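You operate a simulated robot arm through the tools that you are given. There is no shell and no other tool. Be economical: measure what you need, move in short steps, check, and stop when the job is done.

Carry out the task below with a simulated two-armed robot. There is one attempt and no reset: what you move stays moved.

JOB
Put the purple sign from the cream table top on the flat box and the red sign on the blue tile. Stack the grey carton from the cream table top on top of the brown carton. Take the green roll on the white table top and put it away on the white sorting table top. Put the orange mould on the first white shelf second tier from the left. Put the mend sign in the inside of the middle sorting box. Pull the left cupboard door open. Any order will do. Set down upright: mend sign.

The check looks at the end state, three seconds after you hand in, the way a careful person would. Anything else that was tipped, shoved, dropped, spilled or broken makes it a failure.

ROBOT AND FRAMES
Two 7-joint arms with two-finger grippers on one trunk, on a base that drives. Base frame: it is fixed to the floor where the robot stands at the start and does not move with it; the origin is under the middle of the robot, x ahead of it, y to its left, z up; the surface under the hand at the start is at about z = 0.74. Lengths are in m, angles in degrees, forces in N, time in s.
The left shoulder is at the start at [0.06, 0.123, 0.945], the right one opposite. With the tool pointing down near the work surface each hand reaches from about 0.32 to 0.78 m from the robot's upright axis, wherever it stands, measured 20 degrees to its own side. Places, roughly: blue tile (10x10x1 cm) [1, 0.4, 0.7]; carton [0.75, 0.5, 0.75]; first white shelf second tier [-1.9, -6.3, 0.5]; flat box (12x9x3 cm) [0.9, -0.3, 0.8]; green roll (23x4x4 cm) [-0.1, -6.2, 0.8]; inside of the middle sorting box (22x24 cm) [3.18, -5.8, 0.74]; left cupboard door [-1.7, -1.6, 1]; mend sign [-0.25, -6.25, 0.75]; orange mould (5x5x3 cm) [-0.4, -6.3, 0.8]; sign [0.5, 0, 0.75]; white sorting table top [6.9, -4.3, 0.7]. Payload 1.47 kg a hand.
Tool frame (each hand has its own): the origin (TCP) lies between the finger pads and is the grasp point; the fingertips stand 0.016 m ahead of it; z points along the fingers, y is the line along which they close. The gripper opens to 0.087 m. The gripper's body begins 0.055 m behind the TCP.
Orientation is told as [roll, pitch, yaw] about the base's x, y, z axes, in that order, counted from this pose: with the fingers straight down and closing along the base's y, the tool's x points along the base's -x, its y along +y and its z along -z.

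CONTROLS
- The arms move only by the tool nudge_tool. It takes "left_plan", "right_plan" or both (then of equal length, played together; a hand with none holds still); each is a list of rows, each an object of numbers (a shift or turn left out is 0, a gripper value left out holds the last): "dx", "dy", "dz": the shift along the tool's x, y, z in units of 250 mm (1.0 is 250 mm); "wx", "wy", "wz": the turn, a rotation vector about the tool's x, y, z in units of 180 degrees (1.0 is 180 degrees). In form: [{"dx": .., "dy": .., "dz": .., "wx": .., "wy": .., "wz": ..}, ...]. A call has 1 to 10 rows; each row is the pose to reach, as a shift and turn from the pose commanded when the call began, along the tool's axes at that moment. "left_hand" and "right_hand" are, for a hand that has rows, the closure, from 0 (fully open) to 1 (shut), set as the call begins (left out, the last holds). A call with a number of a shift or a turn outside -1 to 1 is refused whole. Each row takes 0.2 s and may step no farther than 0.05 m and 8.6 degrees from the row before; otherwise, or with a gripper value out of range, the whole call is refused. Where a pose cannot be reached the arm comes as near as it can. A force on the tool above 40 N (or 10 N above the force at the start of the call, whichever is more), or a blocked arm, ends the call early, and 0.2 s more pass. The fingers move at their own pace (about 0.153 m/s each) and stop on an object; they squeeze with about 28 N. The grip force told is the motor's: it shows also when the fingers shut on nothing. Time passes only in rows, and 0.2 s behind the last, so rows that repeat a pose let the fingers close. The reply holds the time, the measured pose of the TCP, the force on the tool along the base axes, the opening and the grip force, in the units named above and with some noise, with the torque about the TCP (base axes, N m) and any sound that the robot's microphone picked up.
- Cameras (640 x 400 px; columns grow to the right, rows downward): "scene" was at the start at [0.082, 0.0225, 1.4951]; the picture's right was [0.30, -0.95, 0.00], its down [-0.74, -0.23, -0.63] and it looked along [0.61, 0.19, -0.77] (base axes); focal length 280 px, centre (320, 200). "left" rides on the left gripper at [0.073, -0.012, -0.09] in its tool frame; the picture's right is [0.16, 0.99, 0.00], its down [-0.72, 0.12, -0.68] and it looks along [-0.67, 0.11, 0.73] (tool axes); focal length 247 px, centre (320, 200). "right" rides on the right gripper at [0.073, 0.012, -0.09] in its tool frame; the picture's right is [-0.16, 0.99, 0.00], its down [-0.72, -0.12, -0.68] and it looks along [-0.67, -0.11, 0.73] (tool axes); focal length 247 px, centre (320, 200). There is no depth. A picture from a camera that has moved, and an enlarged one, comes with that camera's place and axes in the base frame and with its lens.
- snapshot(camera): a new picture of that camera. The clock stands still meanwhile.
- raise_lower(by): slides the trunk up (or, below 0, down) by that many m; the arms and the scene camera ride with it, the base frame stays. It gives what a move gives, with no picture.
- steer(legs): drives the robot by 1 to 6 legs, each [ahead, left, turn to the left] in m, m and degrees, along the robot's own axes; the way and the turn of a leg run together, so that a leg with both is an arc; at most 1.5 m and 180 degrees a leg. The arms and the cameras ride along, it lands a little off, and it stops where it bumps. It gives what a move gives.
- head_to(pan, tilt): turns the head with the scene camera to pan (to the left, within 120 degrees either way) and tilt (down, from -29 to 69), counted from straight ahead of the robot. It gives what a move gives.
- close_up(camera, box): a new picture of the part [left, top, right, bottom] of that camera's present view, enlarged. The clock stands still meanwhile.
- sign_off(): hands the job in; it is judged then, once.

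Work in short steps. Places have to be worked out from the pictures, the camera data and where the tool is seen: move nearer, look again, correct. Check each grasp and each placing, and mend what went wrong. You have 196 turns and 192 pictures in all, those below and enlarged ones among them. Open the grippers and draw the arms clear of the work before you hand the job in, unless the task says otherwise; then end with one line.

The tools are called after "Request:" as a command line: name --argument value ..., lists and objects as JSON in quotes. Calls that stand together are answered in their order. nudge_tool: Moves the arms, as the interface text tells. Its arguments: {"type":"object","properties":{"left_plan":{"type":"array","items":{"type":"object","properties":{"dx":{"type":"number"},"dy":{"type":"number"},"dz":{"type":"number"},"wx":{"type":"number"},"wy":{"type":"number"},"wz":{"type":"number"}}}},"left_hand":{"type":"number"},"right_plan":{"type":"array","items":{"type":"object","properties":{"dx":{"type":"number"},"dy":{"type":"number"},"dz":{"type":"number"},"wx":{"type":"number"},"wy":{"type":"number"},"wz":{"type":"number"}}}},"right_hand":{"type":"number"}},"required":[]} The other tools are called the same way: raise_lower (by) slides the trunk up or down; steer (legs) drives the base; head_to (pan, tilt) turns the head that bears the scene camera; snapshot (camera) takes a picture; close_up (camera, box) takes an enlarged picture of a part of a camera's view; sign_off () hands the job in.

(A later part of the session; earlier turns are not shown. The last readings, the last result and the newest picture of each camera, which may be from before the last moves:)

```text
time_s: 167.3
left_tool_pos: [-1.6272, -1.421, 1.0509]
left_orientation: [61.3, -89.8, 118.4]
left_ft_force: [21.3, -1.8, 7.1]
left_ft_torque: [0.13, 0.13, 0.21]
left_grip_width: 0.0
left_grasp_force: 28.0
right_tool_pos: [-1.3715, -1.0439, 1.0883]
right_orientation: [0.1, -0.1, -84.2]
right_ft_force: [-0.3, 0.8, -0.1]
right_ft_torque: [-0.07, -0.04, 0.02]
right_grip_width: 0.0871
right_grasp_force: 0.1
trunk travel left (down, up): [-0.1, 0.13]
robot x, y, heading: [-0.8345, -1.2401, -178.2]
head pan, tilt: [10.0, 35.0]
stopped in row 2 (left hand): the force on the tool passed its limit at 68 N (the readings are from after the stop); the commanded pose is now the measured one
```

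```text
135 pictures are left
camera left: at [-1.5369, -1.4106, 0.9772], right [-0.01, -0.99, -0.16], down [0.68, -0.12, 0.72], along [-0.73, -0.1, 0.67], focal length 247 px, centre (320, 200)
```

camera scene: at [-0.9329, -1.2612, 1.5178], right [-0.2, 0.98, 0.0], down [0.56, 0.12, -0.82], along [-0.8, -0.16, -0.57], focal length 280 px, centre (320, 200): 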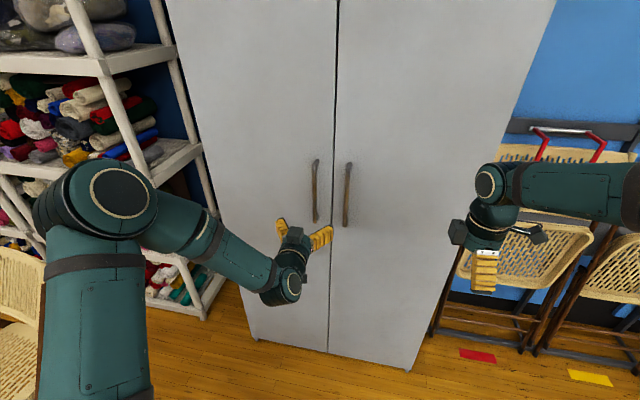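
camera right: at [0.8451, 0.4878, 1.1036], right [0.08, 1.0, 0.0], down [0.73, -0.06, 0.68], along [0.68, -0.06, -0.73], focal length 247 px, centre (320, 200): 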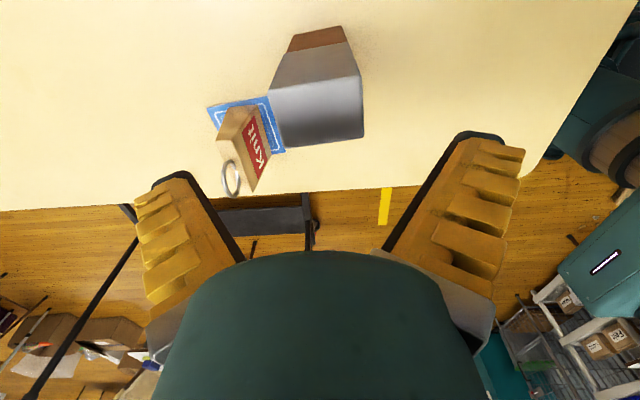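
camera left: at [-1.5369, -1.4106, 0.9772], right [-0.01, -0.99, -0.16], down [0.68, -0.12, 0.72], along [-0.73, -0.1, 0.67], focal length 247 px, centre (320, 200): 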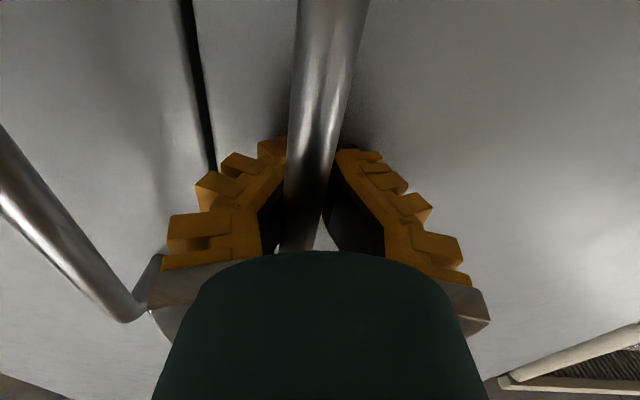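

The fingers have closed behind the bar, hooking it. I pull along the door's arc to 20°.

Request:
nudge_tool --left_plan '[{"dz": -0.064, "dy": 0.01, "wx": 0.0139}, {"dz": -0.127, "dy": 0.02, "wx": 0.0278}, {"dz": -0.19, "dy": 0.035, "wx": 0.0417}, {"dz": -0.251, "dy": 0.05, "wx": 0.0556}, {"dz": -0.31, "dy": 0.07, "wx": 0.0695}, {"dz": -0.372, "dy": 0.091, "wx": 0.083}, {"dz": -0.43, "dy": 0.116, "wx": 0.097}, {"dz": -0.49, "dy": 0.143, "wx": 0.111}]'

Request:
snapshot --camera "scene"

```text
time_s: 169.2
left_tool_pos: [-1.5059, -1.4539, 1.0483]
left_orientation: [-24.6, -89.6, -176.4]
left_ft_force: [6.3, 9.3, 1.3]
left_ft_torque: [0.1, 0.17, 0.42]
left_grip_width: 0.0061
left_grasp_force: 28.8
right_tool_pos: [-1.3722, -1.0466, 1.0887]
right_orientation: [-0.1, 0.0, -84.2]
right_ft_force: [-0.1, -1.2, -0.3]
right_ft_torque: [-0.03, 0.01, 0.0]
right_grip_width: 0.0873
right_grasp_force: 0.0
trunk travel left (down, up): [-0.1, 0.13]
robot x, y, heading: [-0.8316, -1.2416, -178.3]
head pan, tilt: [10.0, 35.0]
stopped in row 8 (left hand): the force on the tool passed its limit at 42 N (the readings are from after the stop); the commanded pose is now the measured one
```

```text
134 pictures are left
camera scene: at [-0.9308, -1.2617, 1.5179], right [-0.2, 0.98, 0.0], down [0.56, 0.12, -0.82], along [-0.8, -0.17, -0.57], focal length 280 px, centre (320, 200)
```

scene: 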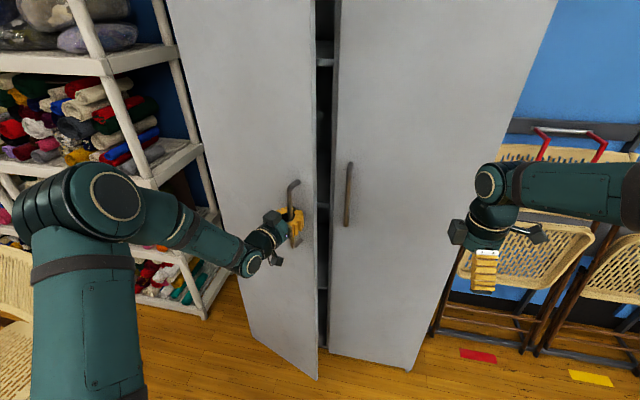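

The door follows (≈20°). Continue along the arc to about 50°.

Request:
nudge_tool --left_plan '[{"dz": -0.064, "dy": 0.006, "wx": 0.0139}, {"dz": -0.128, "dy": 0.015, "wx": 0.0278}, {"dz": -0.19, "dy": 0.027, "wx": 0.0417}, {"dz": -0.251, "dy": 0.041, "wx": 0.0556}, {"dz": -0.313, "dy": 0.058, "wx": 0.0695}, {"dz": -0.375, "dy": 0.077, "wx": 0.0834}, {"dz": -0.434, "dy": 0.1, "wx": 0.097}, {"dz": -0.493, "dy": 0.124, "wx": 0.111}, {"dz": -0.55, "dy": 0.15, "wx": 0.125}, {"dz": -0.607, "dy": 0.18, "wx": 0.139}]'

Request:
snapshot --camera "scene"

```text
time_s: 171.3
left_tool_pos: [-1.3791, -1.553, 1.0484]
left_orientation: [-33.1, -89.4, 167.5]
left_ft_force: [16.0, 9.2, -7.0]
left_ft_torque: [0.03, 0.3, 0.55]
left_grip_width: 0.0057
left_grasp_force: 28.2
right_tool_pos: [-1.3717, -1.0454, 1.0885]
right_orientation: [-0.1, 0.0, -84.2]
right_ft_force: [-0.4, -0.1, 0.3]
right_ft_torque: [0.01, 0.01, -0.01]
right_grip_width: 0.0872
right_grasp_force: 0.1
trunk travel left (down, up): [-0.1, 0.13]
robot x, y, heading: [-0.8325, -1.2414, -178.3]
head pan, tilt: [10.0, 35.0]
```

```text
133 pictures are left
camera scene: at [-0.93, -1.2613, 1.5178], right [-0.2, 0.98, 0.0], down [0.56, 0.12, -0.82], along [-0.8, -0.17, -0.57], focal length 280 px, centre (320, 200)
```

scene: 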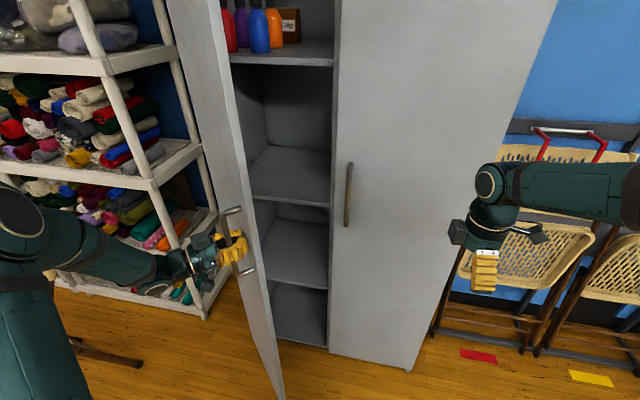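

Opening well (~45°). One more stretch along the arc to ~65–70°.

Request:
nudge_tool --left_plan '[{"dz": -0.056, "dy": 0.008, "wx": 0.0139}, {"dz": -0.113, "dy": 0.016, "wx": 0.0278}, {"dz": -0.176, "dy": 0.029, "wx": 0.0417}, {"dz": -0.238, "dy": 0.043, "wx": 0.0556}, {"dz": -0.3, "dy": 0.06, "wx": 0.0695}, {"dz": -0.36, "dy": 0.078, "wx": 0.0834}, {"dz": -0.42, "dy": 0.102, "wx": 0.097}, {"dz": -0.478, "dy": 0.127, "wx": 0.111}, {"dz": -0.535, "dy": 0.155, "wx": 0.125}, {"dz": -0.592, "dy": 0.185, "wx": 0.139}]'

Request:
snapshot --camera "scene"

Request:
snapshot --camera "left"

```text
time_s: 173.6
left_tool_pos: [-1.3094, -1.6903, 1.0495]
left_orientation: [-56.2, -89.7, 165.5]
left_ft_force: [12.0, 1.5, -2.8]
left_ft_torque: [0.08, 0.26, 0.39]
left_grip_width: 0.0059
left_grasp_force: 28.2
right_tool_pos: [-1.3705, -1.0469, 1.0886]
right_orientation: [-0.1, 0.0, -84.1]
right_ft_force: [-0.9, 0.2, -1.0]
right_ft_torque: [0.0, 0.01, 0.0]
right_grip_width: 0.0873
right_grasp_force: 0.0
trunk travel left (down, up): [-0.1, 0.13]
robot x, y, heading: [-0.834, -1.2429, -178.2]
head pan, tilt: [10.0, 35.0]
```

```text
132 pictures are left
camera scene: at [-0.9303, -1.2621, 1.5179], right [-0.2, 0.98, 0.0], down [0.56, 0.12, -0.82], along [-0.8, -0.17, -0.57], focal length 280 px, centre (320, 200)
```

scene: 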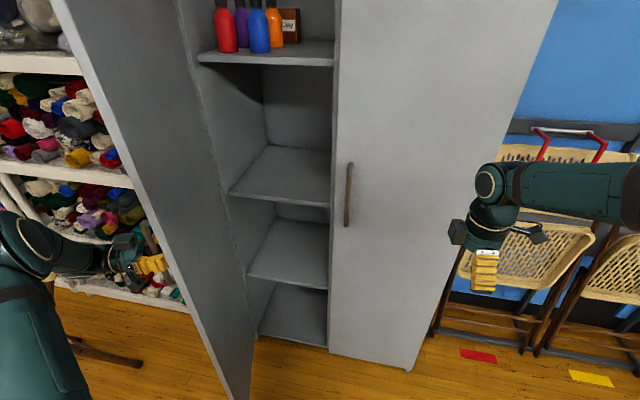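

```text
131 pictures are left
camera left: at [-1.2675, -1.7702, 0.9773], right [-0.93, -0.33, -0.16], down [0.11, -0.68, 0.73], along [-0.35, 0.66, 0.67], focal length 247 px, centre (320, 200)
```

left: 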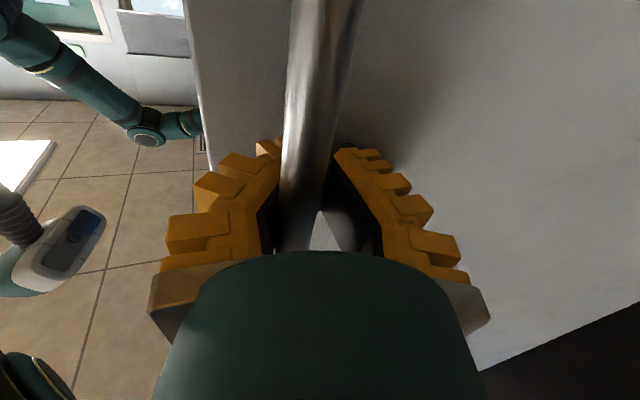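

The door stands ~70° open. Release the handle and back the hand off.

Request:
nudge_tool --left_plan '[{"dz": 0}, {"dz": 0}, {"dz": 0}, {"dz": -0.08}, {"dz": -0.18}, {"dz": -0.3}, {"dz": -0.4}]' --left_hand 0

Request:
snapshot --camera "scene"

Request:
snapshot --camera "left"

```text
time_s: 175.2
left_tool_pos: [-1.2755, -1.7837, 1.0498]
left_orientation: [-68.7, -89.5, 178.3]
left_ft_force: [0.1, 0.1, 0.6]
left_ft_torque: [-0.01, -0.01, -0.02]
left_grip_width: 0.0869
left_grasp_force: 0.1
right_tool_pos: [-1.3735, -1.0463, 1.0881]
right_orientation: [0.0, 0.0, -84.2]
right_ft_force: [0.9, -0.1, -0.6]
right_ft_torque: [0.01, 0.01, -0.01]
right_grip_width: 0.087
right_grasp_force: 0.1
trunk travel left (down, up): [-0.1, 0.13]
robot x, y, heading: [-0.8333, -1.2418, -178.4]
head pan, tilt: [10.0, 35.0]
```

```text
130 pictures are left
camera scene: at [-0.9316, -1.2623, 1.5177], right [-0.2, 0.98, 0.0], down [0.56, 0.12, -0.82], along [-0.8, -0.17, -0.57], focal length 280 px, centre (320, 200)
```

scene: 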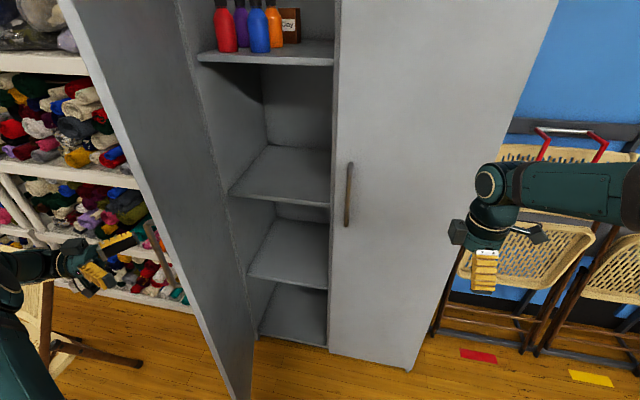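

```text
129 pictures are left
camera left: at [-1.2326, -1.865, 0.9769], right [-0.93, -0.33, -0.17], down [0.11, -0.68, 0.72], along [-0.35, 0.66, 0.67], focal length 247 px, centre (320, 200)
```

left: 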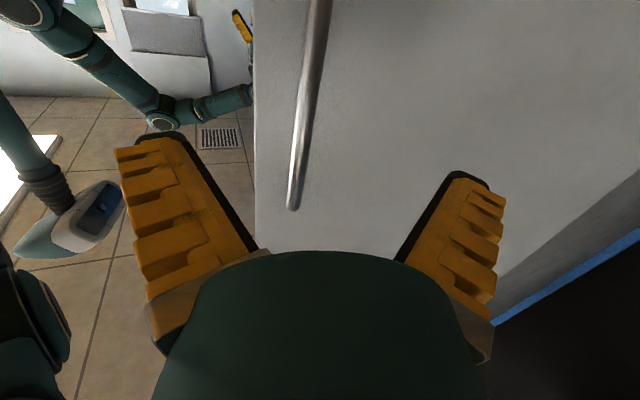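

Clear of the handle. Back away 0.45 m, then return the left hand to pointing down.

Request:
steer --legs '[[-0.45, 0, 0]]'

Request:
nudge_tool --left_plan '[{"dz": 0.0, "wx": -0.045}, {"wx": -0.09}, {"wx": -0.135}, {"wx": -0.18}, {"wx": -0.225}, {"wx": -0.27}, {"wx": -0.315}, {"wx": -0.355}, {"wx": -0.391}]'

Request:
nudge_tool --left_plan '[{"wy": 0.047}, {"wy": 0.094}, {"wy": 0.141}, {"wy": 0.188}, {"wy": 0.235}, {"wy": 0.282}, {"wy": 0.329}, {"wy": 0.376}, {"wy": 0.423}, {"wy": 0.46}]'

Request:
head_to --pan 80 --tilt 18

Request:
snapshot --camera "scene"

```text
time_s: 177.9
left_tool_pos: [-0.8162, -1.7706, 1.0503]
left_orientation: [-63.7, -89.5, 173.3]
left_ft_force: [-0.3, -0.4, 0.8]
left_ft_torque: [-0.01, 0.02, 0.0]
left_grip_width: 0.0869
left_grasp_force: 0.1
right_tool_pos: [-0.9175, -1.032, 1.0893]
right_orientation: [0.0, 0.0, -84.1]
right_ft_force: [-0.1, 0.3, 0.4]
right_ft_torque: [0.01, -0.01, 0.04]
right_grip_width: 0.087
right_grasp_force: 0.0
trunk travel left (down, up): [-0.1, 0.13]
robot x, y, heading: [-0.3756, -1.2309, -178.0]
head pan, tilt: [10.0, 35.0]
```

```text
time_s: 179.9
left_tool_pos: [-0.8179, -1.7704, 1.0513]
left_orientation: [9.1, -89.5, 170.8]
left_ft_force: [-0.6, 0.2, -0.5]
left_ft_torque: [-0.05, -0.01, 0.0]
left_grip_width: 0.087
left_grasp_force: 0.2
right_tool_pos: [-0.9181, -1.033, 1.0889]
right_orientation: [0.1, 0.0, -84.0]
right_ft_force: [0.5, -0.8, -0.7]
right_ft_torque: [0.01, 0.03, -0.01]
right_grip_width: 0.0871
right_grasp_force: 0.1
trunk travel left (down, up): [-0.1, 0.13]
robot x, y, heading: [-0.3786, -1.2266, -177.9]
head pan, tilt: [10.0, 35.0]
```

```text
time_s: 182.1
left_tool_pos: [-0.8189, -1.7712, 1.0502]
left_orientation: [0.1, -6.6, 180.1]
left_ft_force: [0.4, 0.2, -0.5]
left_ft_torque: [0.0, -0.03, -0.01]
left_grip_width: 0.0869
left_grasp_force: 0.0
right_tool_pos: [-0.9183, -1.0331, 1.0884]
right_orientation: [0.2, 0.1, -83.9]
right_ft_force: [1.1, 0.6, -0.7]
right_ft_torque: [0.01, -0.02, 0.0]
right_grip_width: 0.0869
right_grasp_force: 0.0
trunk travel left (down, up): [-0.1, 0.13]
robot x, y, heading: [-0.3779, -1.2239, -178.1]
head pan, tilt: [10.0, 35.0]
```

```text
time_s: 183.5
left_tool_pos: [-0.8173, -1.7708, 1.0501]
left_orientation: [0.1, -6.7, 180.0]
left_ft_force: [0.2, -0.3, 0.0]
left_ft_torque: [0.0, 0.01, -0.02]
left_grip_width: 0.0869
left_grasp_force: 0.0
right_tool_pos: [-0.9184, -1.0328, 1.0877]
right_orientation: [0.0, 0.0, -84.1]
right_ft_force: [-0.2, 0.7, 0.5]
right_ft_torque: [0.0, 0.02, -0.01]
right_grip_width: 0.0869
right_grasp_force: 0.1
trunk travel left (down, up): [-0.1, 0.13]
robot x, y, heading: [-0.3793, -1.2288, -178.1]
head pan, tilt: [80.0, 18.0]
```

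```text
128 pictures are left
camera scene: at [-0.4024, -1.3212, 1.5448], right [-0.99, 0.14, 0.0], down [0.04, 0.31, -0.95], along [-0.13, -0.94, -0.31], focal length 280 px, centre (320, 200)
```

scene: 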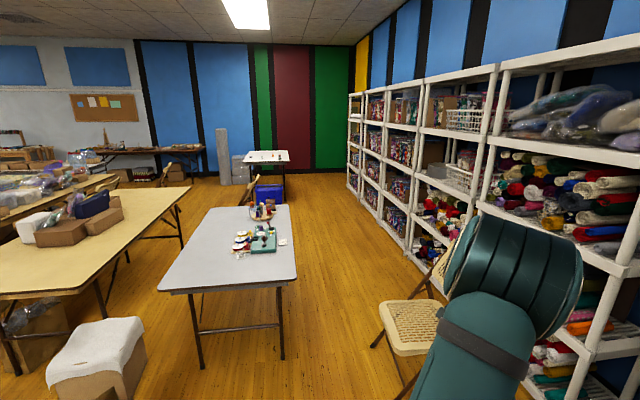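

The direct way south has a narrow gap between a chair and a white table, so I need my base's true footprint; the right hand camera can see it.

Request:
nudge_tool --left_plan '[{"wy": 0.018}, {"wy": 0.037}, {"wy": 0.037}, {"wy": 0.037}, {"wy": 0.037}]' --right_plan '[{"dx": -0.1, "dy": -0.1}, {"dx": -0.25, "dy": -0.2}, {"dx": -0.4, "dy": -0.3}, {"dx": -0.55, "dy": -0.4}, {"dx": -0.7, "dy": -0.5}]'

Request:
snapshot --camera "right"

```text
time_s: 184.7
left_tool_pos: [-0.8165, -1.7723, 1.0499]
left_orientation: [0.1, 0.1, -180.0]
left_ft_force: [0.4, 0.0, 0.6]
left_ft_torque: [0.04, 0.0, -0.01]
left_grip_width: 0.0871
left_grasp_force: 0.0
right_tool_pos: [-1.0248, -1.2202, 1.0875]
right_orientation: [0.1, 0.1, -84.2]
right_ft_force: [0.3, -0.9, 0.0]
right_ft_torque: [0.0, 0.01, -0.02]
right_grip_width: 0.0871
right_grasp_force: 0.1
trunk travel left (down, up): [-0.1, 0.13]
robot x, y, heading: [-0.3789, -1.2267, -178.1]
head pan, tilt: [80.0, 18.0]
```

```text
127 pictures are left
camera right: at [-1.0207, -1.1475, 1.178], right [1.0, -0.06, 0.0], down [-0.04, -0.73, 0.68], along [-0.04, -0.68, -0.73], focal length 247 px, centre (320, 200)
```

right: 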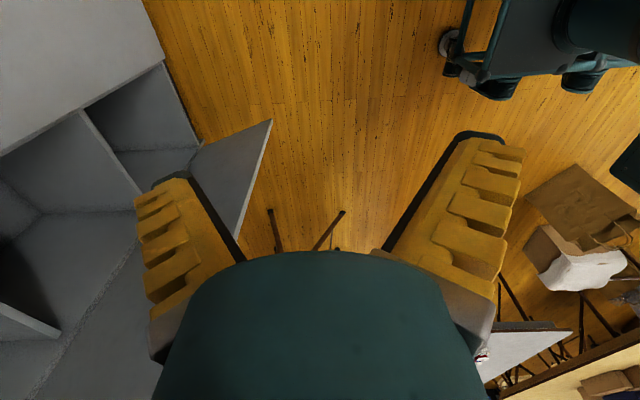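

The base has wheels out to ±0.35 m, so the gap by the chair is too narrow. I look for another route toward the south-east.

Request:
head_to --pan 118 --tilt 12

Request:
snapshot --camera "scene"

Request:
head_to --pan 80 --tilt 40

Request:
snapshot --camera "scene"

```text
time_s: 185.8
left_tool_pos: [-0.8178, -1.7698, 1.0505]
left_orientation: [0.1, -0.1, 180.0]
left_ft_force: [0.6, 0.5, -0.2]
left_ft_torque: [0.02, -0.02, -0.02]
left_grip_width: 0.0869
left_grasp_force: 0.1
right_tool_pos: [-1.0229, -1.2173, 1.0884]
right_orientation: [-0.1, 0.1, -83.9]
right_ft_force: [0.0, -1.0, -0.2]
right_ft_torque: [0.01, 0.0, 0.01]
right_grip_width: 0.087
right_grasp_force: 0.0
trunk travel left (down, up): [-0.1, 0.13]
robot x, y, heading: [-0.3806, -1.2261, -178.1]
head pan, tilt: [118.0, 12.0]
```

```text
126 pictures are left
camera scene: at [-0.3427, -1.3095, 1.5546], right [-0.87, -0.5, 0.0], down [-0.1, 0.18, -0.98], along [0.49, -0.85, -0.21], focal length 280 px, centre (320, 200)
```

scene: 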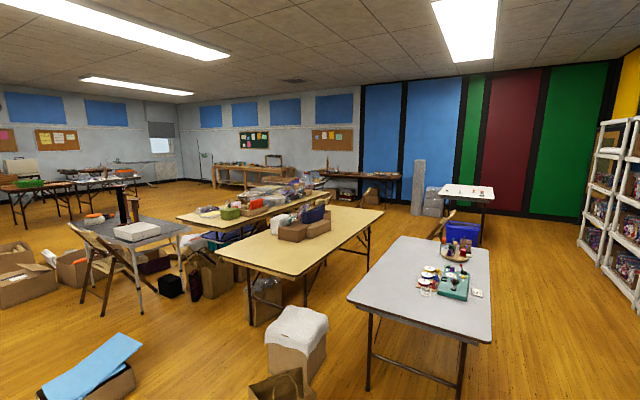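

```text
time_s: 186.8
left_tool_pos: [-0.8178, -1.7704, 1.0504]
left_orientation: [0.1, 0.0, 180.0]
left_ft_force: [0.6, -0.5, -0.5]
left_ft_torque: [-0.03, -0.03, 0.01]
left_grip_width: 0.087
left_grasp_force: 0.1
right_tool_pos: [-1.0235, -1.2189, 1.0882]
right_orientation: [0.0, 0.1, -83.9]
right_ft_force: [-0.1, 0.9, 0.0]
right_ft_torque: [-0.04, 0.03, 0.01]
right_grip_width: 0.0867
right_grasp_force: 0.1
trunk travel left (down, up): [-0.1, 0.13]
robot x, y, heading: [-0.3735, -1.2308, -178.0]
head pan, tilt: [80.0, 40.0]
```

```text
125 pictures are left
camera scene: at [-0.4011, -1.313, 1.5102], right [-0.99, 0.14, 0.0], down [0.09, 0.64, -0.77], along [-0.11, -0.76, -0.64], focal length 280 px, centre (320, 200)
```

scene: 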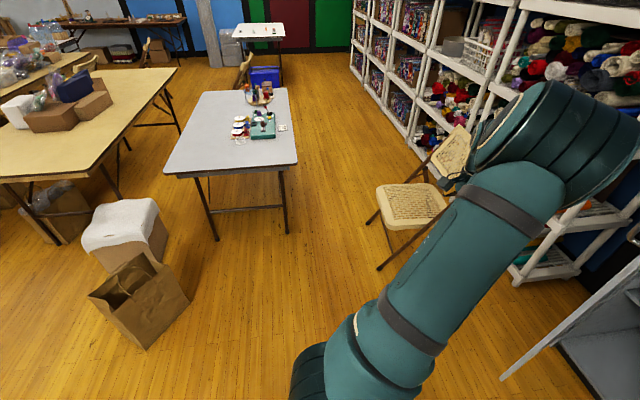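

East is the only open way: past the blue box, then around the boxes. I pull both hands in and turn to face east.

Request:
nudge_tool --left_plan '[{"dy": -0.1}, {"dy": -0.2}, {"dy": -0.3}, {"dy": -0.4}, {"dy": -0.5}, {"dy": -0.6}, {"dy": -0.7}, {"dy": -0.8}, {"dy": -0.9}, {"dy": -0.99}]' --right_plan '[{"dx": 0.082, "dy": 0.065}, {"dx": 0.163, "dy": 0.13}, {"dx": 0.245, "dy": 0.195}, {"dx": 0.327, "dy": 0.26}, {"dx": 0.408, "dy": 0.325}, {"dx": 0.49, "dy": 0.39}, {"dx": 0.572, "dy": 0.455}, {"dx": 0.654, "dy": 0.52}, {"dx": 0.735, "dy": 0.585}, {"dx": 0.817, "dy": 0.65}]'

Request:
steer --legs '[[0, 0, 90], [0, 0, 88], [0.9, 0.1, 0]]'

Request:
head_to --pan 0 --tilt 38

Request:
snapshot --camera "scene"

```text
time_s: 189.0
left_tool_pos: [-0.8162, -1.5219, 1.0502]
left_orientation: [0.1, -0.1, -179.9]
left_ft_force: [-0.4, 0.4, 0.1]
left_ft_torque: [0.0, 0.04, -0.01]
left_grip_width: 0.087
left_grasp_force: 0.1
right_tool_pos: [-0.8817, -0.9978, 1.0895]
right_orientation: [0.0, 0.0, -84.0]
right_ft_force: [0.2, 0.4, -0.1]
right_ft_torque: [-0.03, -0.02, 0.01]
right_grip_width: 0.087
right_grasp_force: 0.1
trunk travel left (down, up): [-0.1, 0.13]
robot x, y, heading: [-0.3804, -1.229, -178.0]
head pan, tilt: [80.0, 40.0]
```

```text
time_s: 201.4
left_tool_pos: [0.9929, -0.8787, 1.0497]
left_orientation: [0.0, -0.1, -3.3]
left_ft_force: [-0.1, 0.6, -0.7]
left_ft_torque: [0.01, 0.02, -0.02]
left_grip_width: 0.0872
left_grasp_force: 0.0
right_tool_pos: [1.0293, -1.4055, 1.0873]
right_orientation: [0.1, 0.0, 92.7]
right_ft_force: [0.2, 0.7, -0.2]
right_ft_torque: [0.0, 0.0, 0.01]
right_grip_width: 0.087
right_grasp_force: 0.1
trunk travel left (down, up): [-0.1, 0.13]
robot x, y, heading: [0.5394, -1.1487, -1.2]
head pan, tilt: [80.0, 40.0]
```

```text
time_s: 202.9
left_tool_pos: [0.9923, -0.8785, 1.0499]
left_orientation: [0.1, 0.0, -3.3]
left_ft_force: [0.8, 0.0, 0.5]
left_ft_torque: [0.0, 0.0, 0.01]
left_grip_width: 0.0873
left_grasp_force: 0.1
right_tool_pos: [1.0279, -1.4056, 1.0899]
right_orientation: [0.0, 0.1, 92.7]
right_ft_force: [-0.4, 1.0, -0.4]
right_ft_torque: [0.01, -0.02, -0.01]
right_grip_width: 0.087
right_grasp_force: 0.0
trunk travel left (down, up): [-0.1, 0.13]
robot x, y, heading: [0.5365, -1.1472, -1.3]
head pan, tilt: [0.0, 38.0]
```

```text
124 pictures are left
camera scene: at [0.6328, -1.1498, 1.5131], right [-0.02, -1.0, 0.0], down [-0.62, 0.01, -0.79], along [0.79, -0.02, -0.62], focal length 280 px, centre (320, 200)
```

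scene: 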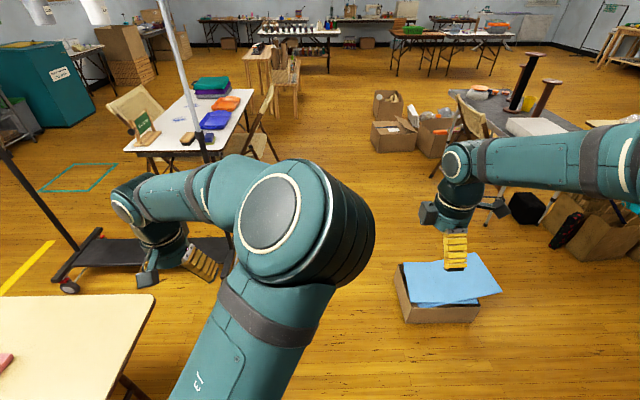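

Corridor between rail foot (y≈−0.62) and blue box (y≈−1.63) is about 1 m; I'm centred. Drive 1.5 m ahead, straightening, then look again.

Request:
steer --legs '[[1.5, 0.03, 1.3], [1.0, -0.2, 0]]'

Request:
head_to --pan -25 --tilt 25

Request:
snapshot --camera "scene"

```text
refused: leg 1 is longer than a leg can be; nothing moved
```

```text
time_s: 203.8
left_tool_pos: [0.9912, -0.878, 1.0489]
left_orientation: [0.1, 0.0, -3.2]
left_ft_force: [0.5, -0.4, 0.3]
left_ft_torque: [-0.01, 0.01, -0.02]
left_grip_width: 0.0871
left_grasp_force: 0.1
right_tool_pos: [1.028, -1.4047, 1.0884]
right_orientation: [0.0, 0.1, 92.7]
right_ft_force: [0.0, -0.6, -1.1]
right_ft_torque: [-0.01, -0.03, 0.04]
right_grip_width: 0.087
right_grasp_force: 0.0
trunk travel left (down, up): [-0.1, 0.13]
robot x, y, heading: [0.5381, -1.1498, -1.6]
head pan, tilt: [-25.0, 25.0]
```

```text
123 pictures are left
camera scene: at [0.6291, -1.1887, 1.5334], right [-0.44, -0.9, 0.0], down [-0.38, 0.19, -0.91], along [0.81, -0.4, -0.42], focal length 280 px, centre (320, 200)
```

scene: 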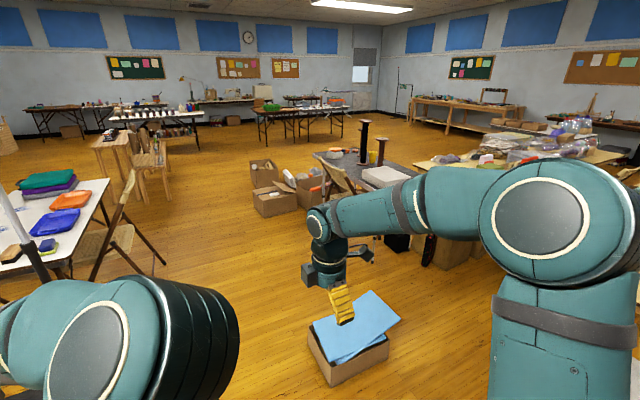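

Leg slightly too long; retry with 1.45 m.

Request:
steer --legs '[[1.45, 0.03, 1.6], [1.0, -0.22, 0], [1.2, -0.03, 0]]'

Request:
head_to --pan -60 --tilt 20

Request:
snapshot --camera "scene"

```text
time_s: 221.5
left_tool_pos: [4.6311, -1.1225, 1.0497]
left_orientation: [0.1, 0.0, -2.5]
left_ft_force: [0.2, 0.2, 0.4]
left_ft_torque: [0.03, 0.02, 0.04]
left_grip_width: 0.0867
left_grasp_force: 0.0
right_tool_pos: [4.6753, -1.6501, 1.0883]
right_orientation: [0.0, 0.0, 93.4]
right_ft_force: [0.3, -0.1, 0.5]
right_ft_torque: [0.04, 0.01, -0.02]
right_grip_width: 0.0873
right_grasp_force: 0.0
trunk travel left (down, up): [-0.1, 0.13]
robot x, y, heading: [4.1793, -1.3939, -0.6]
head pan, tilt: [-25.0, 25.0]
```

```text
time_s: 222.6
left_tool_pos: [4.6307, -1.1235, 1.0493]
left_orientation: [0.1, 0.0, -2.6]
left_ft_force: [0.2, -0.6, -0.2]
left_ft_torque: [0.01, -0.03, 0.0]
left_grip_width: 0.0867
left_grasp_force: 0.1
right_tool_pos: [4.6756, -1.6489, 1.0896]
right_orientation: [0.1, 0.1, 93.4]
right_ft_force: [0.1, 0.5, 0.1]
right_ft_torque: [-0.05, -0.01, 0.03]
right_grip_width: 0.0869
right_grasp_force: 0.0
trunk travel left (down, up): [-0.1, 0.13]
robot x, y, heading: [4.1781, -1.4011, -0.5]
head pan, tilt: [-60.0, 20.0]
```

```text
122 pictures are left
camera scene: at [4.2353, -1.4801, 1.5415], right [-0.87, -0.49, 0.0], down [-0.17, 0.3, -0.94], along [0.46, -0.82, -0.34], focal length 280 px, centre (320, 200)
```

scene: 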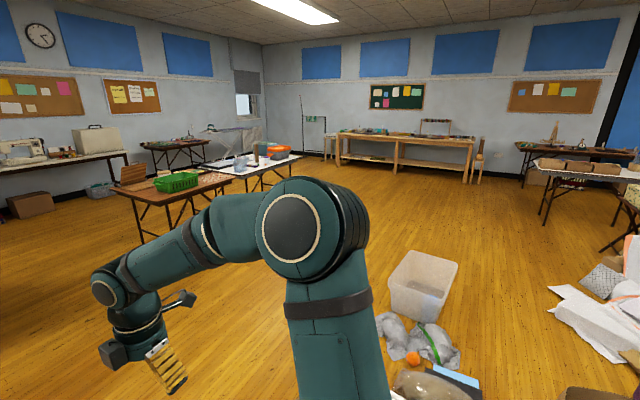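

Open floor to the south. I drive east, turn south and go to about [5.2, −4.4], then look west.

Request:
steer --legs '[[0.95, 0, 0], [0, 0, -90], [1.45, 0, 0], [1.45, 0, 0]]'

Request:
head_to --pan 60 --tilt 25

Request:
snapshot --camera "scene"

Request:
head_to --pan -60 --tilt 25

Request:
snapshot --camera "scene"

```text
time_s: 245.1
left_tool_pos: [5.3709, -4.786, 1.0495]
left_orientation: [-0.1, -0.1, -91.8]
left_ft_force: [-0.6, -0.1, -0.4]
left_ft_torque: [0.01, -0.05, 0.0]
left_grip_width: 0.087
left_grasp_force: 0.1
right_tool_pos: [4.8452, -4.8375, 1.0899]
right_orientation: [0.0, 0.1, 4.2]
right_ft_force: [0.1, -0.2, 0.3]
right_ft_torque: [0.05, 0.0, -0.02]
right_grip_width: 0.0869
right_grasp_force: 0.0
trunk travel left (down, up): [-0.1, 0.13]
robot x, y, heading: [5.0924, -4.3408, -89.7]
head pan, tilt: [-60.0, 20.0]
```

```text
time_s: 247.1
left_tool_pos: [5.371, -4.7879, 1.0484]
left_orientation: [0.0, 0.0, -91.8]
left_ft_force: [0.7, -0.6, -0.2]
left_ft_torque: [-0.03, 0.01, -0.02]
left_grip_width: 0.087
left_grasp_force: 0.0
right_tool_pos: [4.845, -4.8375, 1.0892]
right_orientation: [0.1, 0.0, 4.1]
right_ft_force: [-0.1, -0.2, 0.1]
right_ft_torque: [0.02, -0.01, 0.02]
right_grip_width: 0.087
right_grasp_force: 0.0
trunk travel left (down, up): [-0.1, 0.13]
robot x, y, heading: [5.0923, -4.3387, -89.8]
head pan, tilt: [60.0, 25.0]
```

```text
121 pictures are left
camera scene: at [5.1689, -4.3959, 1.5335], right [-0.5, -0.87, 0.0], down [-0.37, 0.21, -0.91], along [0.79, -0.45, -0.42], focal length 280 px, centre (320, 200)
```

scene: 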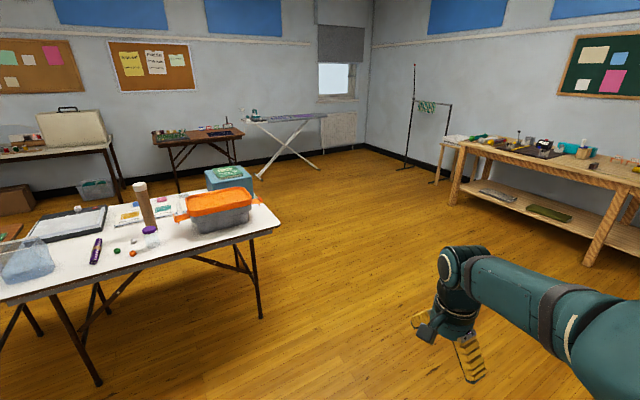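

```text
time_s: 249.1
left_tool_pos: [5.3724, -4.7872, 1.0489]
left_orientation: [0.0, 0.1, -91.8]
left_ft_force: [0.4, 0.0, 0.6]
left_ft_torque: [-0.01, 0.0, 0.01]
left_grip_width: 0.0869
left_grasp_force: 0.1
right_tool_pos: [4.8445, -4.8376, 1.0878]
right_orientation: [0.0, 0.1, 4.2]
right_ft_force: [-0.1, -0.5, -0.3]
right_ft_torque: [0.01, 0.03, 0.01]
right_grip_width: 0.087
right_grasp_force: 0.1
trunk travel left (down, up): [-0.1, 0.13]
robot x, y, heading: [5.0913, -4.3431, -89.8]
head pan, tilt: [-60.0, 25.0]
```

```text
120 pictures are left
camera scene: at [5.0093, -4.3963, 1.5335], right [-0.5, 0.86, 0.0], down [0.37, 0.21, -0.91], along [-0.78, -0.46, -0.42], focal length 280 px, centre (320, 200)
```

scene: 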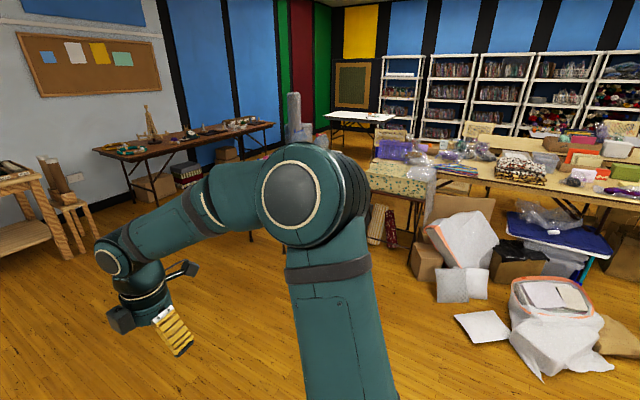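

The sorting table is to the east. I turn west to look at the corridor toward the far white table.

Request:
steer --legs '[[0.9, 0, 0], [0, 0, -90]]'

Request:
head_to --pan 0 --tilt 25

Request:
snapshot --camera "scene"

```text
time_s: 257.6
left_tool_pos: [4.637, -5.5048, 1.0488]
left_orientation: [0.1, -0.1, 177.6]
left_ft_force: [0.7, 0.6, -1.0]
left_ft_torque: [0.0, 0.02, -0.01]
left_grip_width: 0.0867
left_grasp_force: 0.1
right_tool_pos: [4.5917, -4.9776, 1.0883]
right_orientation: [0.1, 0.1, -86.4]
right_ft_force: [-0.3, 0.6, 0.7]
right_ft_torque: [0.03, 0.03, 0.0]
right_grip_width: 0.0868
right_grasp_force: 0.0
trunk travel left (down, up): [-0.1, 0.13]
robot x, y, heading: [5.088, -5.2313, 179.6]
head pan, tilt: [-60.0, 25.0]
```

```text
time_s: 258.9
left_tool_pos: [4.637, -5.5047, 1.0483]
left_orientation: [0.0, 0.0, 177.8]
left_ft_force: [0.4, -0.4, -0.7]
left_ft_torque: [0.02, 0.01, 0.0]
left_grip_width: 0.0869
left_grasp_force: 0.0
right_tool_pos: [4.5914, -4.9791, 1.0893]
right_orientation: [0.0, 0.0, -86.3]
right_ft_force: [0.3, 0.5, 0.8]
right_ft_torque: [-0.01, 0.0, -0.01]
right_grip_width: 0.0872
right_grasp_force: 0.0
trunk travel left (down, up): [-0.1, 0.13]
robot x, y, heading: [5.0861, -5.2278, 179.5]
head pan, tilt: [0.0, 25.0]
```

```text
119 pictures are left
camera scene: at [4.9829, -5.2272, 1.5335], right [0.01, 1.0, 0.0], down [0.42, 0.0, -0.91], along [-0.91, 0.01, -0.42], focal length 280 px, centre (320, 200)
```

scene: 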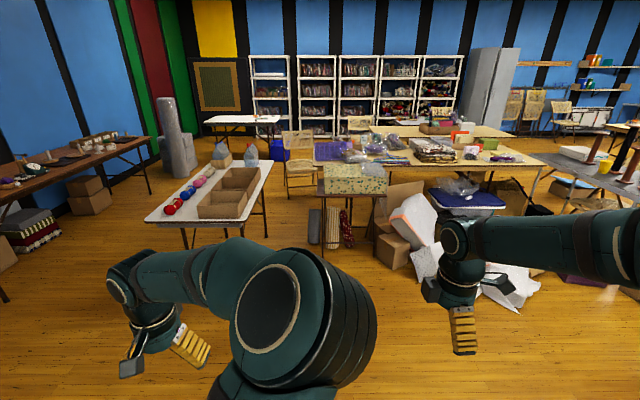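

The corridor south of the sorting-box table (y −6.35…−7.28) looks passable at y≈−6.78. I strafe there and drive west partway.

Request:
steer --legs '[[0, 1.45, 0], [0, 0.1, 0.4]]'

Request:
snapshot --camera "scene"

```text
time_s: 272.9
left_tool_pos: [4.6458, -7.064, 1.0482]
left_orientation: [0.1, 0.0, 179.2]
left_ft_force: [-0.3, -0.3, -0.3]
left_ft_torque: [0.01, 0.0, 0.02]
left_grip_width: 0.087
left_grasp_force: 0.1
right_tool_pos: [4.5875, -6.5376, 1.0888]
right_orientation: [0.0, 0.0, -85.0]
right_ft_force: [-0.4, 0.2, -0.2]
right_ft_torque: [0.02, -0.03, -0.01]
right_grip_width: 0.0868
right_grasp_force: 0.0
trunk travel left (down, up): [-0.1, 0.13]
robot x, y, heading: [5.0896, -6.7769, -179.0]
head pan, tilt: [0.0, 25.0]
```

```text
118 pictures are left
camera scene: at [4.9852, -6.7781, 1.5335], right [-0.02, 1.0, 0.0], down [0.42, 0.01, -0.91], along [-0.91, -0.02, -0.42], focal length 280 px, centre (320, 200)
```

scene: 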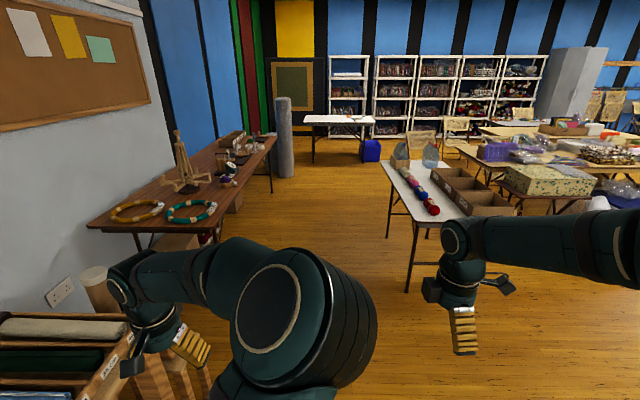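

Path is clear; driving west in legs toward [1.2, −6.4].

Request:
steer --legs '[[1.45, 0, -0.5], [1.3, 0, -0.5], [1.0, -0.3, 0]]'

Request:
snapshot --camera "scene"

```text
time_s: 291.3
left_tool_pos: [0.8668, -6.7861, 1.0486]
left_orientation: [0.1, 0.0, 178.0]
left_ft_force: [0.7, 1.0, 0.5]
left_ft_torque: [0.0, -0.02, 0.02]
left_grip_width: 0.0869
left_grasp_force: 0.0
right_tool_pos: [0.8197, -6.2603, 1.0892]
right_orientation: [0.0, 0.0, -86.1]
right_ft_force: [-0.1, 0.0, -0.1]
right_ft_torque: [0.01, 0.02, -0.01]
right_grip_width: 0.087
right_grasp_force: 0.1
trunk travel left (down, up): [-0.1, 0.13]
robot x, y, heading: [1.3165, -6.5106, 179.9]
head pan, tilt: [0.0, 25.0]
```

```text
117 pictures are left
camera scene: at [1.2121, -6.5073, 1.5334], right [0.0, 1.0, 0.0], down [0.42, 0.0, -0.91], along [-0.91, 0.0, -0.42], focal length 280 px, centre (320, 200)
```

scene: 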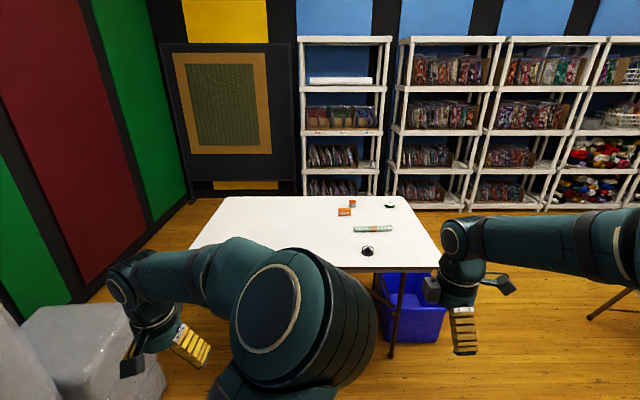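

The table is in view with small items near its right side. Enlarging.

Request:
close_up --camera "scene" --box '[310, 180, 430, 270]'

Request:
close_up --camera "scene" --box '[290, 30, 420, 210]'

```text
4.44 times, centred on (370, 225) of scene
camera zoom: at [1.2121, -6.5073, 1.5334], right [0.0, 1.0, 0.0], down [0.42, 0.0, -0.91], along [-0.91, 0.0, -0.42], focal length 1244 px, centre (98, 89)
```

zoom: 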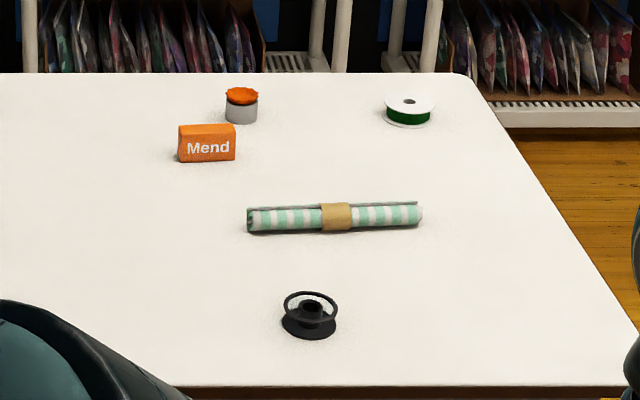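

```text
2.22 times, centred on (355, 120) of scene
camera zoom: at [1.2121, -6.5073, 1.5334], right [0.0, 1.0, 0.0], down [0.42, 0.0, -0.91], along [-0.91, 0.0, -0.42], focal length 622 px, centre (242, 378)
```

zoom: 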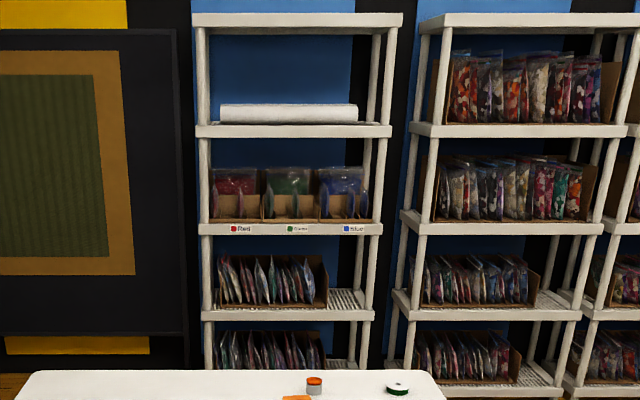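

Items: Mend sign ≈[−0.28, −6.36], green striped roll ≈[−0.09, −6.22] along y, orange-topped mould ≈[−0.39, −6.30]. I drive up to the table's east edge and turn the right hand to its natural yaw.

Request:
steer --legs '[[0.86, -0.03, 0]]'

Request:
nudge_tool --right_plan '[{"wz": 0.0477}, {"wz": 0.0954}, {"wz": 0.1431}, {"wz": 0.1908}, {"wz": 0.2385}, {"wz": 0.2862}, {"wz": 0.3339}, {"wz": 0.3816}, {"wz": 0.4293}, {"wz": 0.477}]'

Request:
head_to --pan -10 --tilt 45

Request:
snapshot --camera "scene"

Request:
snapshot --camera "right"

```text
time_s: 295.9
left_tool_pos: [-0.0023, -6.7539, 1.0484]
left_orientation: [0.0, 0.0, 177.9]
left_ft_force: [-0.7, -0.1, -0.4]
left_ft_torque: [0.02, -0.02, -0.02]
left_grip_width: 0.0871
left_grasp_force: 0.1
right_tool_pos: [-0.0507, -6.2288, 1.089]
right_orientation: [-0.1, 0.0, -86.2]
right_ft_force: [-0.6, -0.7, -0.3]
right_ft_torque: [0.04, -0.01, -0.01]
right_grip_width: 0.087
right_grasp_force: 0.1
trunk travel left (down, up): [-0.1, 0.13]
robot x, y, heading: [0.4492, -6.475, 179.9]
head pan, tilt: [0.0, 25.0]
```

```text
time_s: 298.1
left_tool_pos: [-0.0023, -6.7539, 1.0485]
left_orientation: [0.1, -0.1, 177.9]
left_ft_force: [-0.5, -0.4, 0.2]
left_ft_torque: [-0.01, -0.01, 0.01]
left_grip_width: 0.0871
left_grasp_force: 0.1
right_tool_pos: [-0.0511, -6.2273, 1.0893]
right_orientation: [0.0, 0.0, -172.3]
right_ft_force: [-0.8, 0.1, 0.4]
right_ft_torque: [0.0, -0.01, 0.0]
right_grip_width: 0.0873
right_grasp_force: 0.1
trunk travel left (down, up): [-0.1, 0.13]
robot x, y, heading: [0.4442, -6.4763, 180.1]
head pan, tilt: [0.0, 25.0]
```

```text
time_s: 298.9
left_tool_pos: [-0.003, -6.7541, 1.0491]
left_orientation: [0.0, -0.1, 177.9]
left_ft_force: [-0.6, 0.1, -0.3]
left_ft_torque: [0.03, 0.01, 0.01]
left_grip_width: 0.0871
left_grasp_force: 0.1
right_tool_pos: [-0.05, -6.2274, 1.0897]
right_orientation: [0.1, 0.0, -172.1]
right_ft_force: [0.0, 0.1, 0.8]
right_ft_torque: [0.0, 0.01, 0.0]
right_grip_width: 0.0871
right_grasp_force: 0.0
trunk travel left (down, up): [-0.1, 0.13]
robot x, y, heading: [0.4486, -6.4731, 179.7]
head pan, tilt: [-10.0, 45.0]
```

```text
114 pictures are left
camera scene: at [0.3547, -6.4614, 1.5029], right [0.18, 0.98, 0.0], down [0.7, -0.12, -0.71], along [-0.7, 0.12, -0.71], focal length 280 px, centre (320, 200)
```

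scene: 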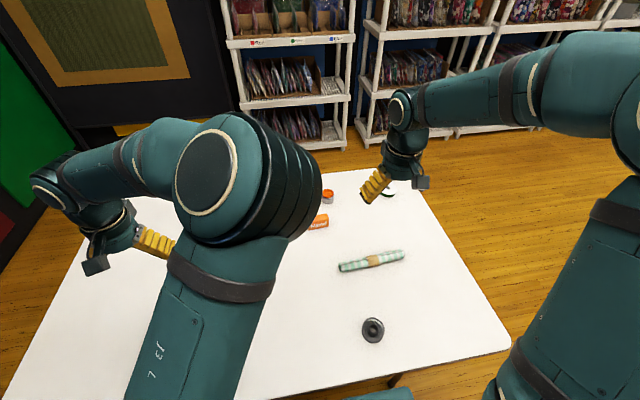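

```text
113 pictures are left
camera right: at [0.0227, -6.2299, 1.1788], right [-0.02, -1.0, 0.0], down [-0.73, 0.01, 0.68], along [-0.68, 0.01, -0.73], focal length 247 px, centre (320, 200)
```

right: 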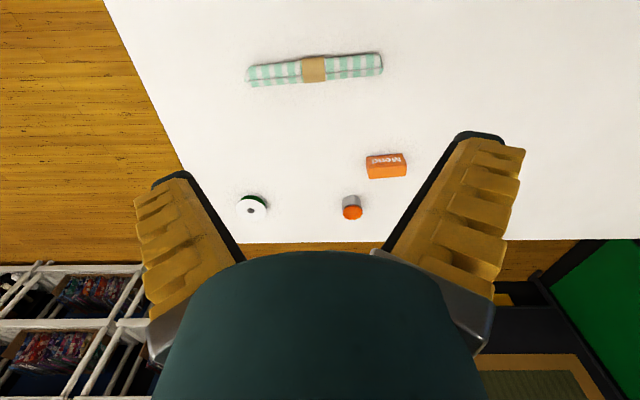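

Request:
close_up --camera "right" --box '[230, 40, 430, 240]'

Request:
close_up --camera "scene" --box '[290, 170, 430, 280]'

```text
2.00 times, centred on (330, 140) of right
camera zoom: at [0.0227, -6.2299, 1.1788], right [-0.02, -1.0, 0.0], down [-0.73, 0.01, 0.68], along [-0.68, 0.01, -0.73], focal length 494 px, centre (300, 320)
```

zoom: 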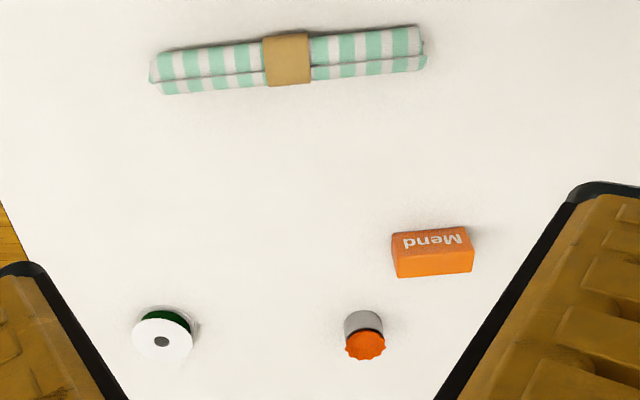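

```text
3.64 times, centred on (360, 225) of scene
camera zoom: at [0.3547, -6.4614, 1.5029], right [0.18, 0.98, 0.0], down [0.7, -0.12, -0.71], along [-0.7, 0.12, -0.71], focal length 1018 px, centre (174, 109)
```

zoom: 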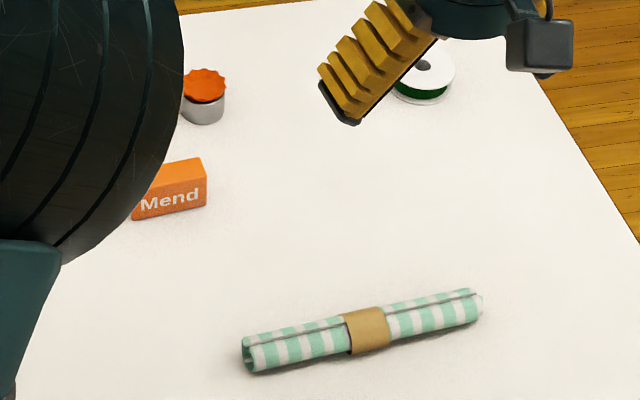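

The mould is a small fluted cutter (grey body, orange top), top centre ≈[−0.395, −6.300]. I approach it with the right hand tilted 40° forward, which also suits the shelf.

Request:
nudge_tool --right_plan '[{"dx": -0.16, "dy": 0.05, "dz": 0.03, "wz": 0.022}, {"dx": -0.32, "dy": 0.1, "dz": 0.06, "wz": 0.044}, {"dx": -0.48, "dy": 0.15, "dz": 0.09, "wz": 0.044}, {"dx": -0.635, "dy": 0.206, "dz": 0.12, "wz": 0.044}]'

Request:
nudge_tool --right_plan '[{"dx": -0.1, "dz": 0.1, "wy": -0.044}, {"dx": -0.2, "dz": 0.2, "wy": -0.089}, {"dx": -0.3, "dz": 0.32, "wy": -0.133}, {"dx": -0.4, "dz": 0.44, "wy": -0.178}, {"dx": -0.5, "dz": 0.58, "wy": -0.222}]'

Request:
snapshot --camera "right"

Request:
snapshot --camera "scene"

```text
time_s: 299.9
left_tool_pos: [-0.0031, -6.7545, 1.0485]
left_orientation: [0.0, 0.0, 178.0]
left_ft_force: [0.0, -0.3, 1.0]
left_ft_torque: [0.02, -0.01, 0.0]
left_grip_width: 0.0868
left_grasp_force: 0.1
right_tool_pos: [-0.2008, -6.3005, 1.0574]
right_orientation: [0.1, 0.1, -180.0]
right_ft_force: [0.2, -0.3, -0.6]
right_ft_torque: [0.0, 0.0, 0.0]
right_grip_width: 0.0869
right_grasp_force: 0.1
trunk travel left (down, up): [-0.1, 0.13]
robot x, y, heading: [0.4469, -6.4719, 179.8]
head pan, tilt: [-10.0, 45.0]
```

```text
time_s: 301.1
left_tool_pos: [-0.0036, -6.7546, 1.0484]
left_orientation: [0.0, 0.0, 177.9]
left_ft_force: [0.8, 0.2, 0.4]
left_ft_torque: [0.01, -0.04, 0.0]
left_grip_width: 0.0869
left_grasp_force: 0.0
right_tool_pos: [-0.3278, -6.3008, 0.9122]
right_orientation: [0.0, -40.1, -179.9]
right_ft_force: [-1.2, 0.2, -0.6]
right_ft_torque: [-0.01, 0.0, -0.04]
right_grip_width: 0.0872
right_grasp_force: 0.0
trunk travel left (down, up): [-0.1, 0.13]
robot x, y, heading: [0.4459, -6.4753, 179.7]
head pan, tilt: [-10.0, 45.0]
```

```text
110 pictures are left
camera right: at [-0.2145, -6.3126, 0.9348], right [-0.12, -0.99, 0.1], down [-0.12, 0.12, 0.99], along [-0.99, 0.11, -0.13], focal length 247 px, centre (320, 200)
```

right: 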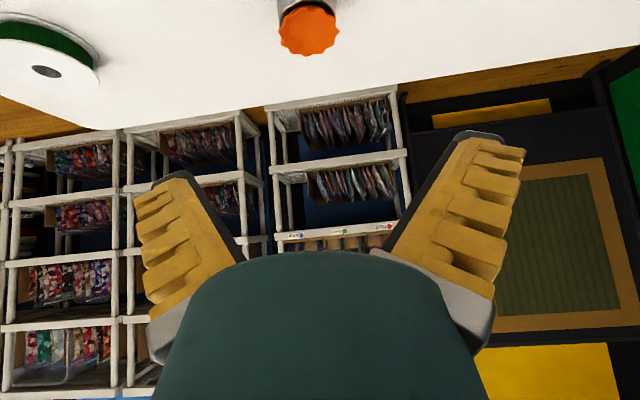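

```text
109 pictures are left
camera scene: at [0.3534, -6.4616, 1.5027], right [0.18, 0.98, 0.0], down [0.7, -0.12, -0.71], along [-0.7, 0.12, -0.71], focal length 280 px, centre (320, 200)
```

scene: 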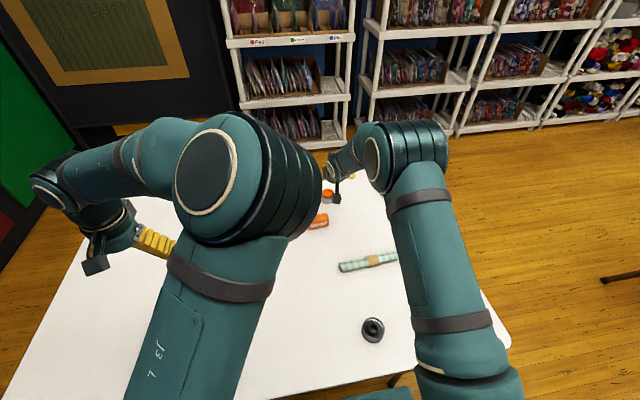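

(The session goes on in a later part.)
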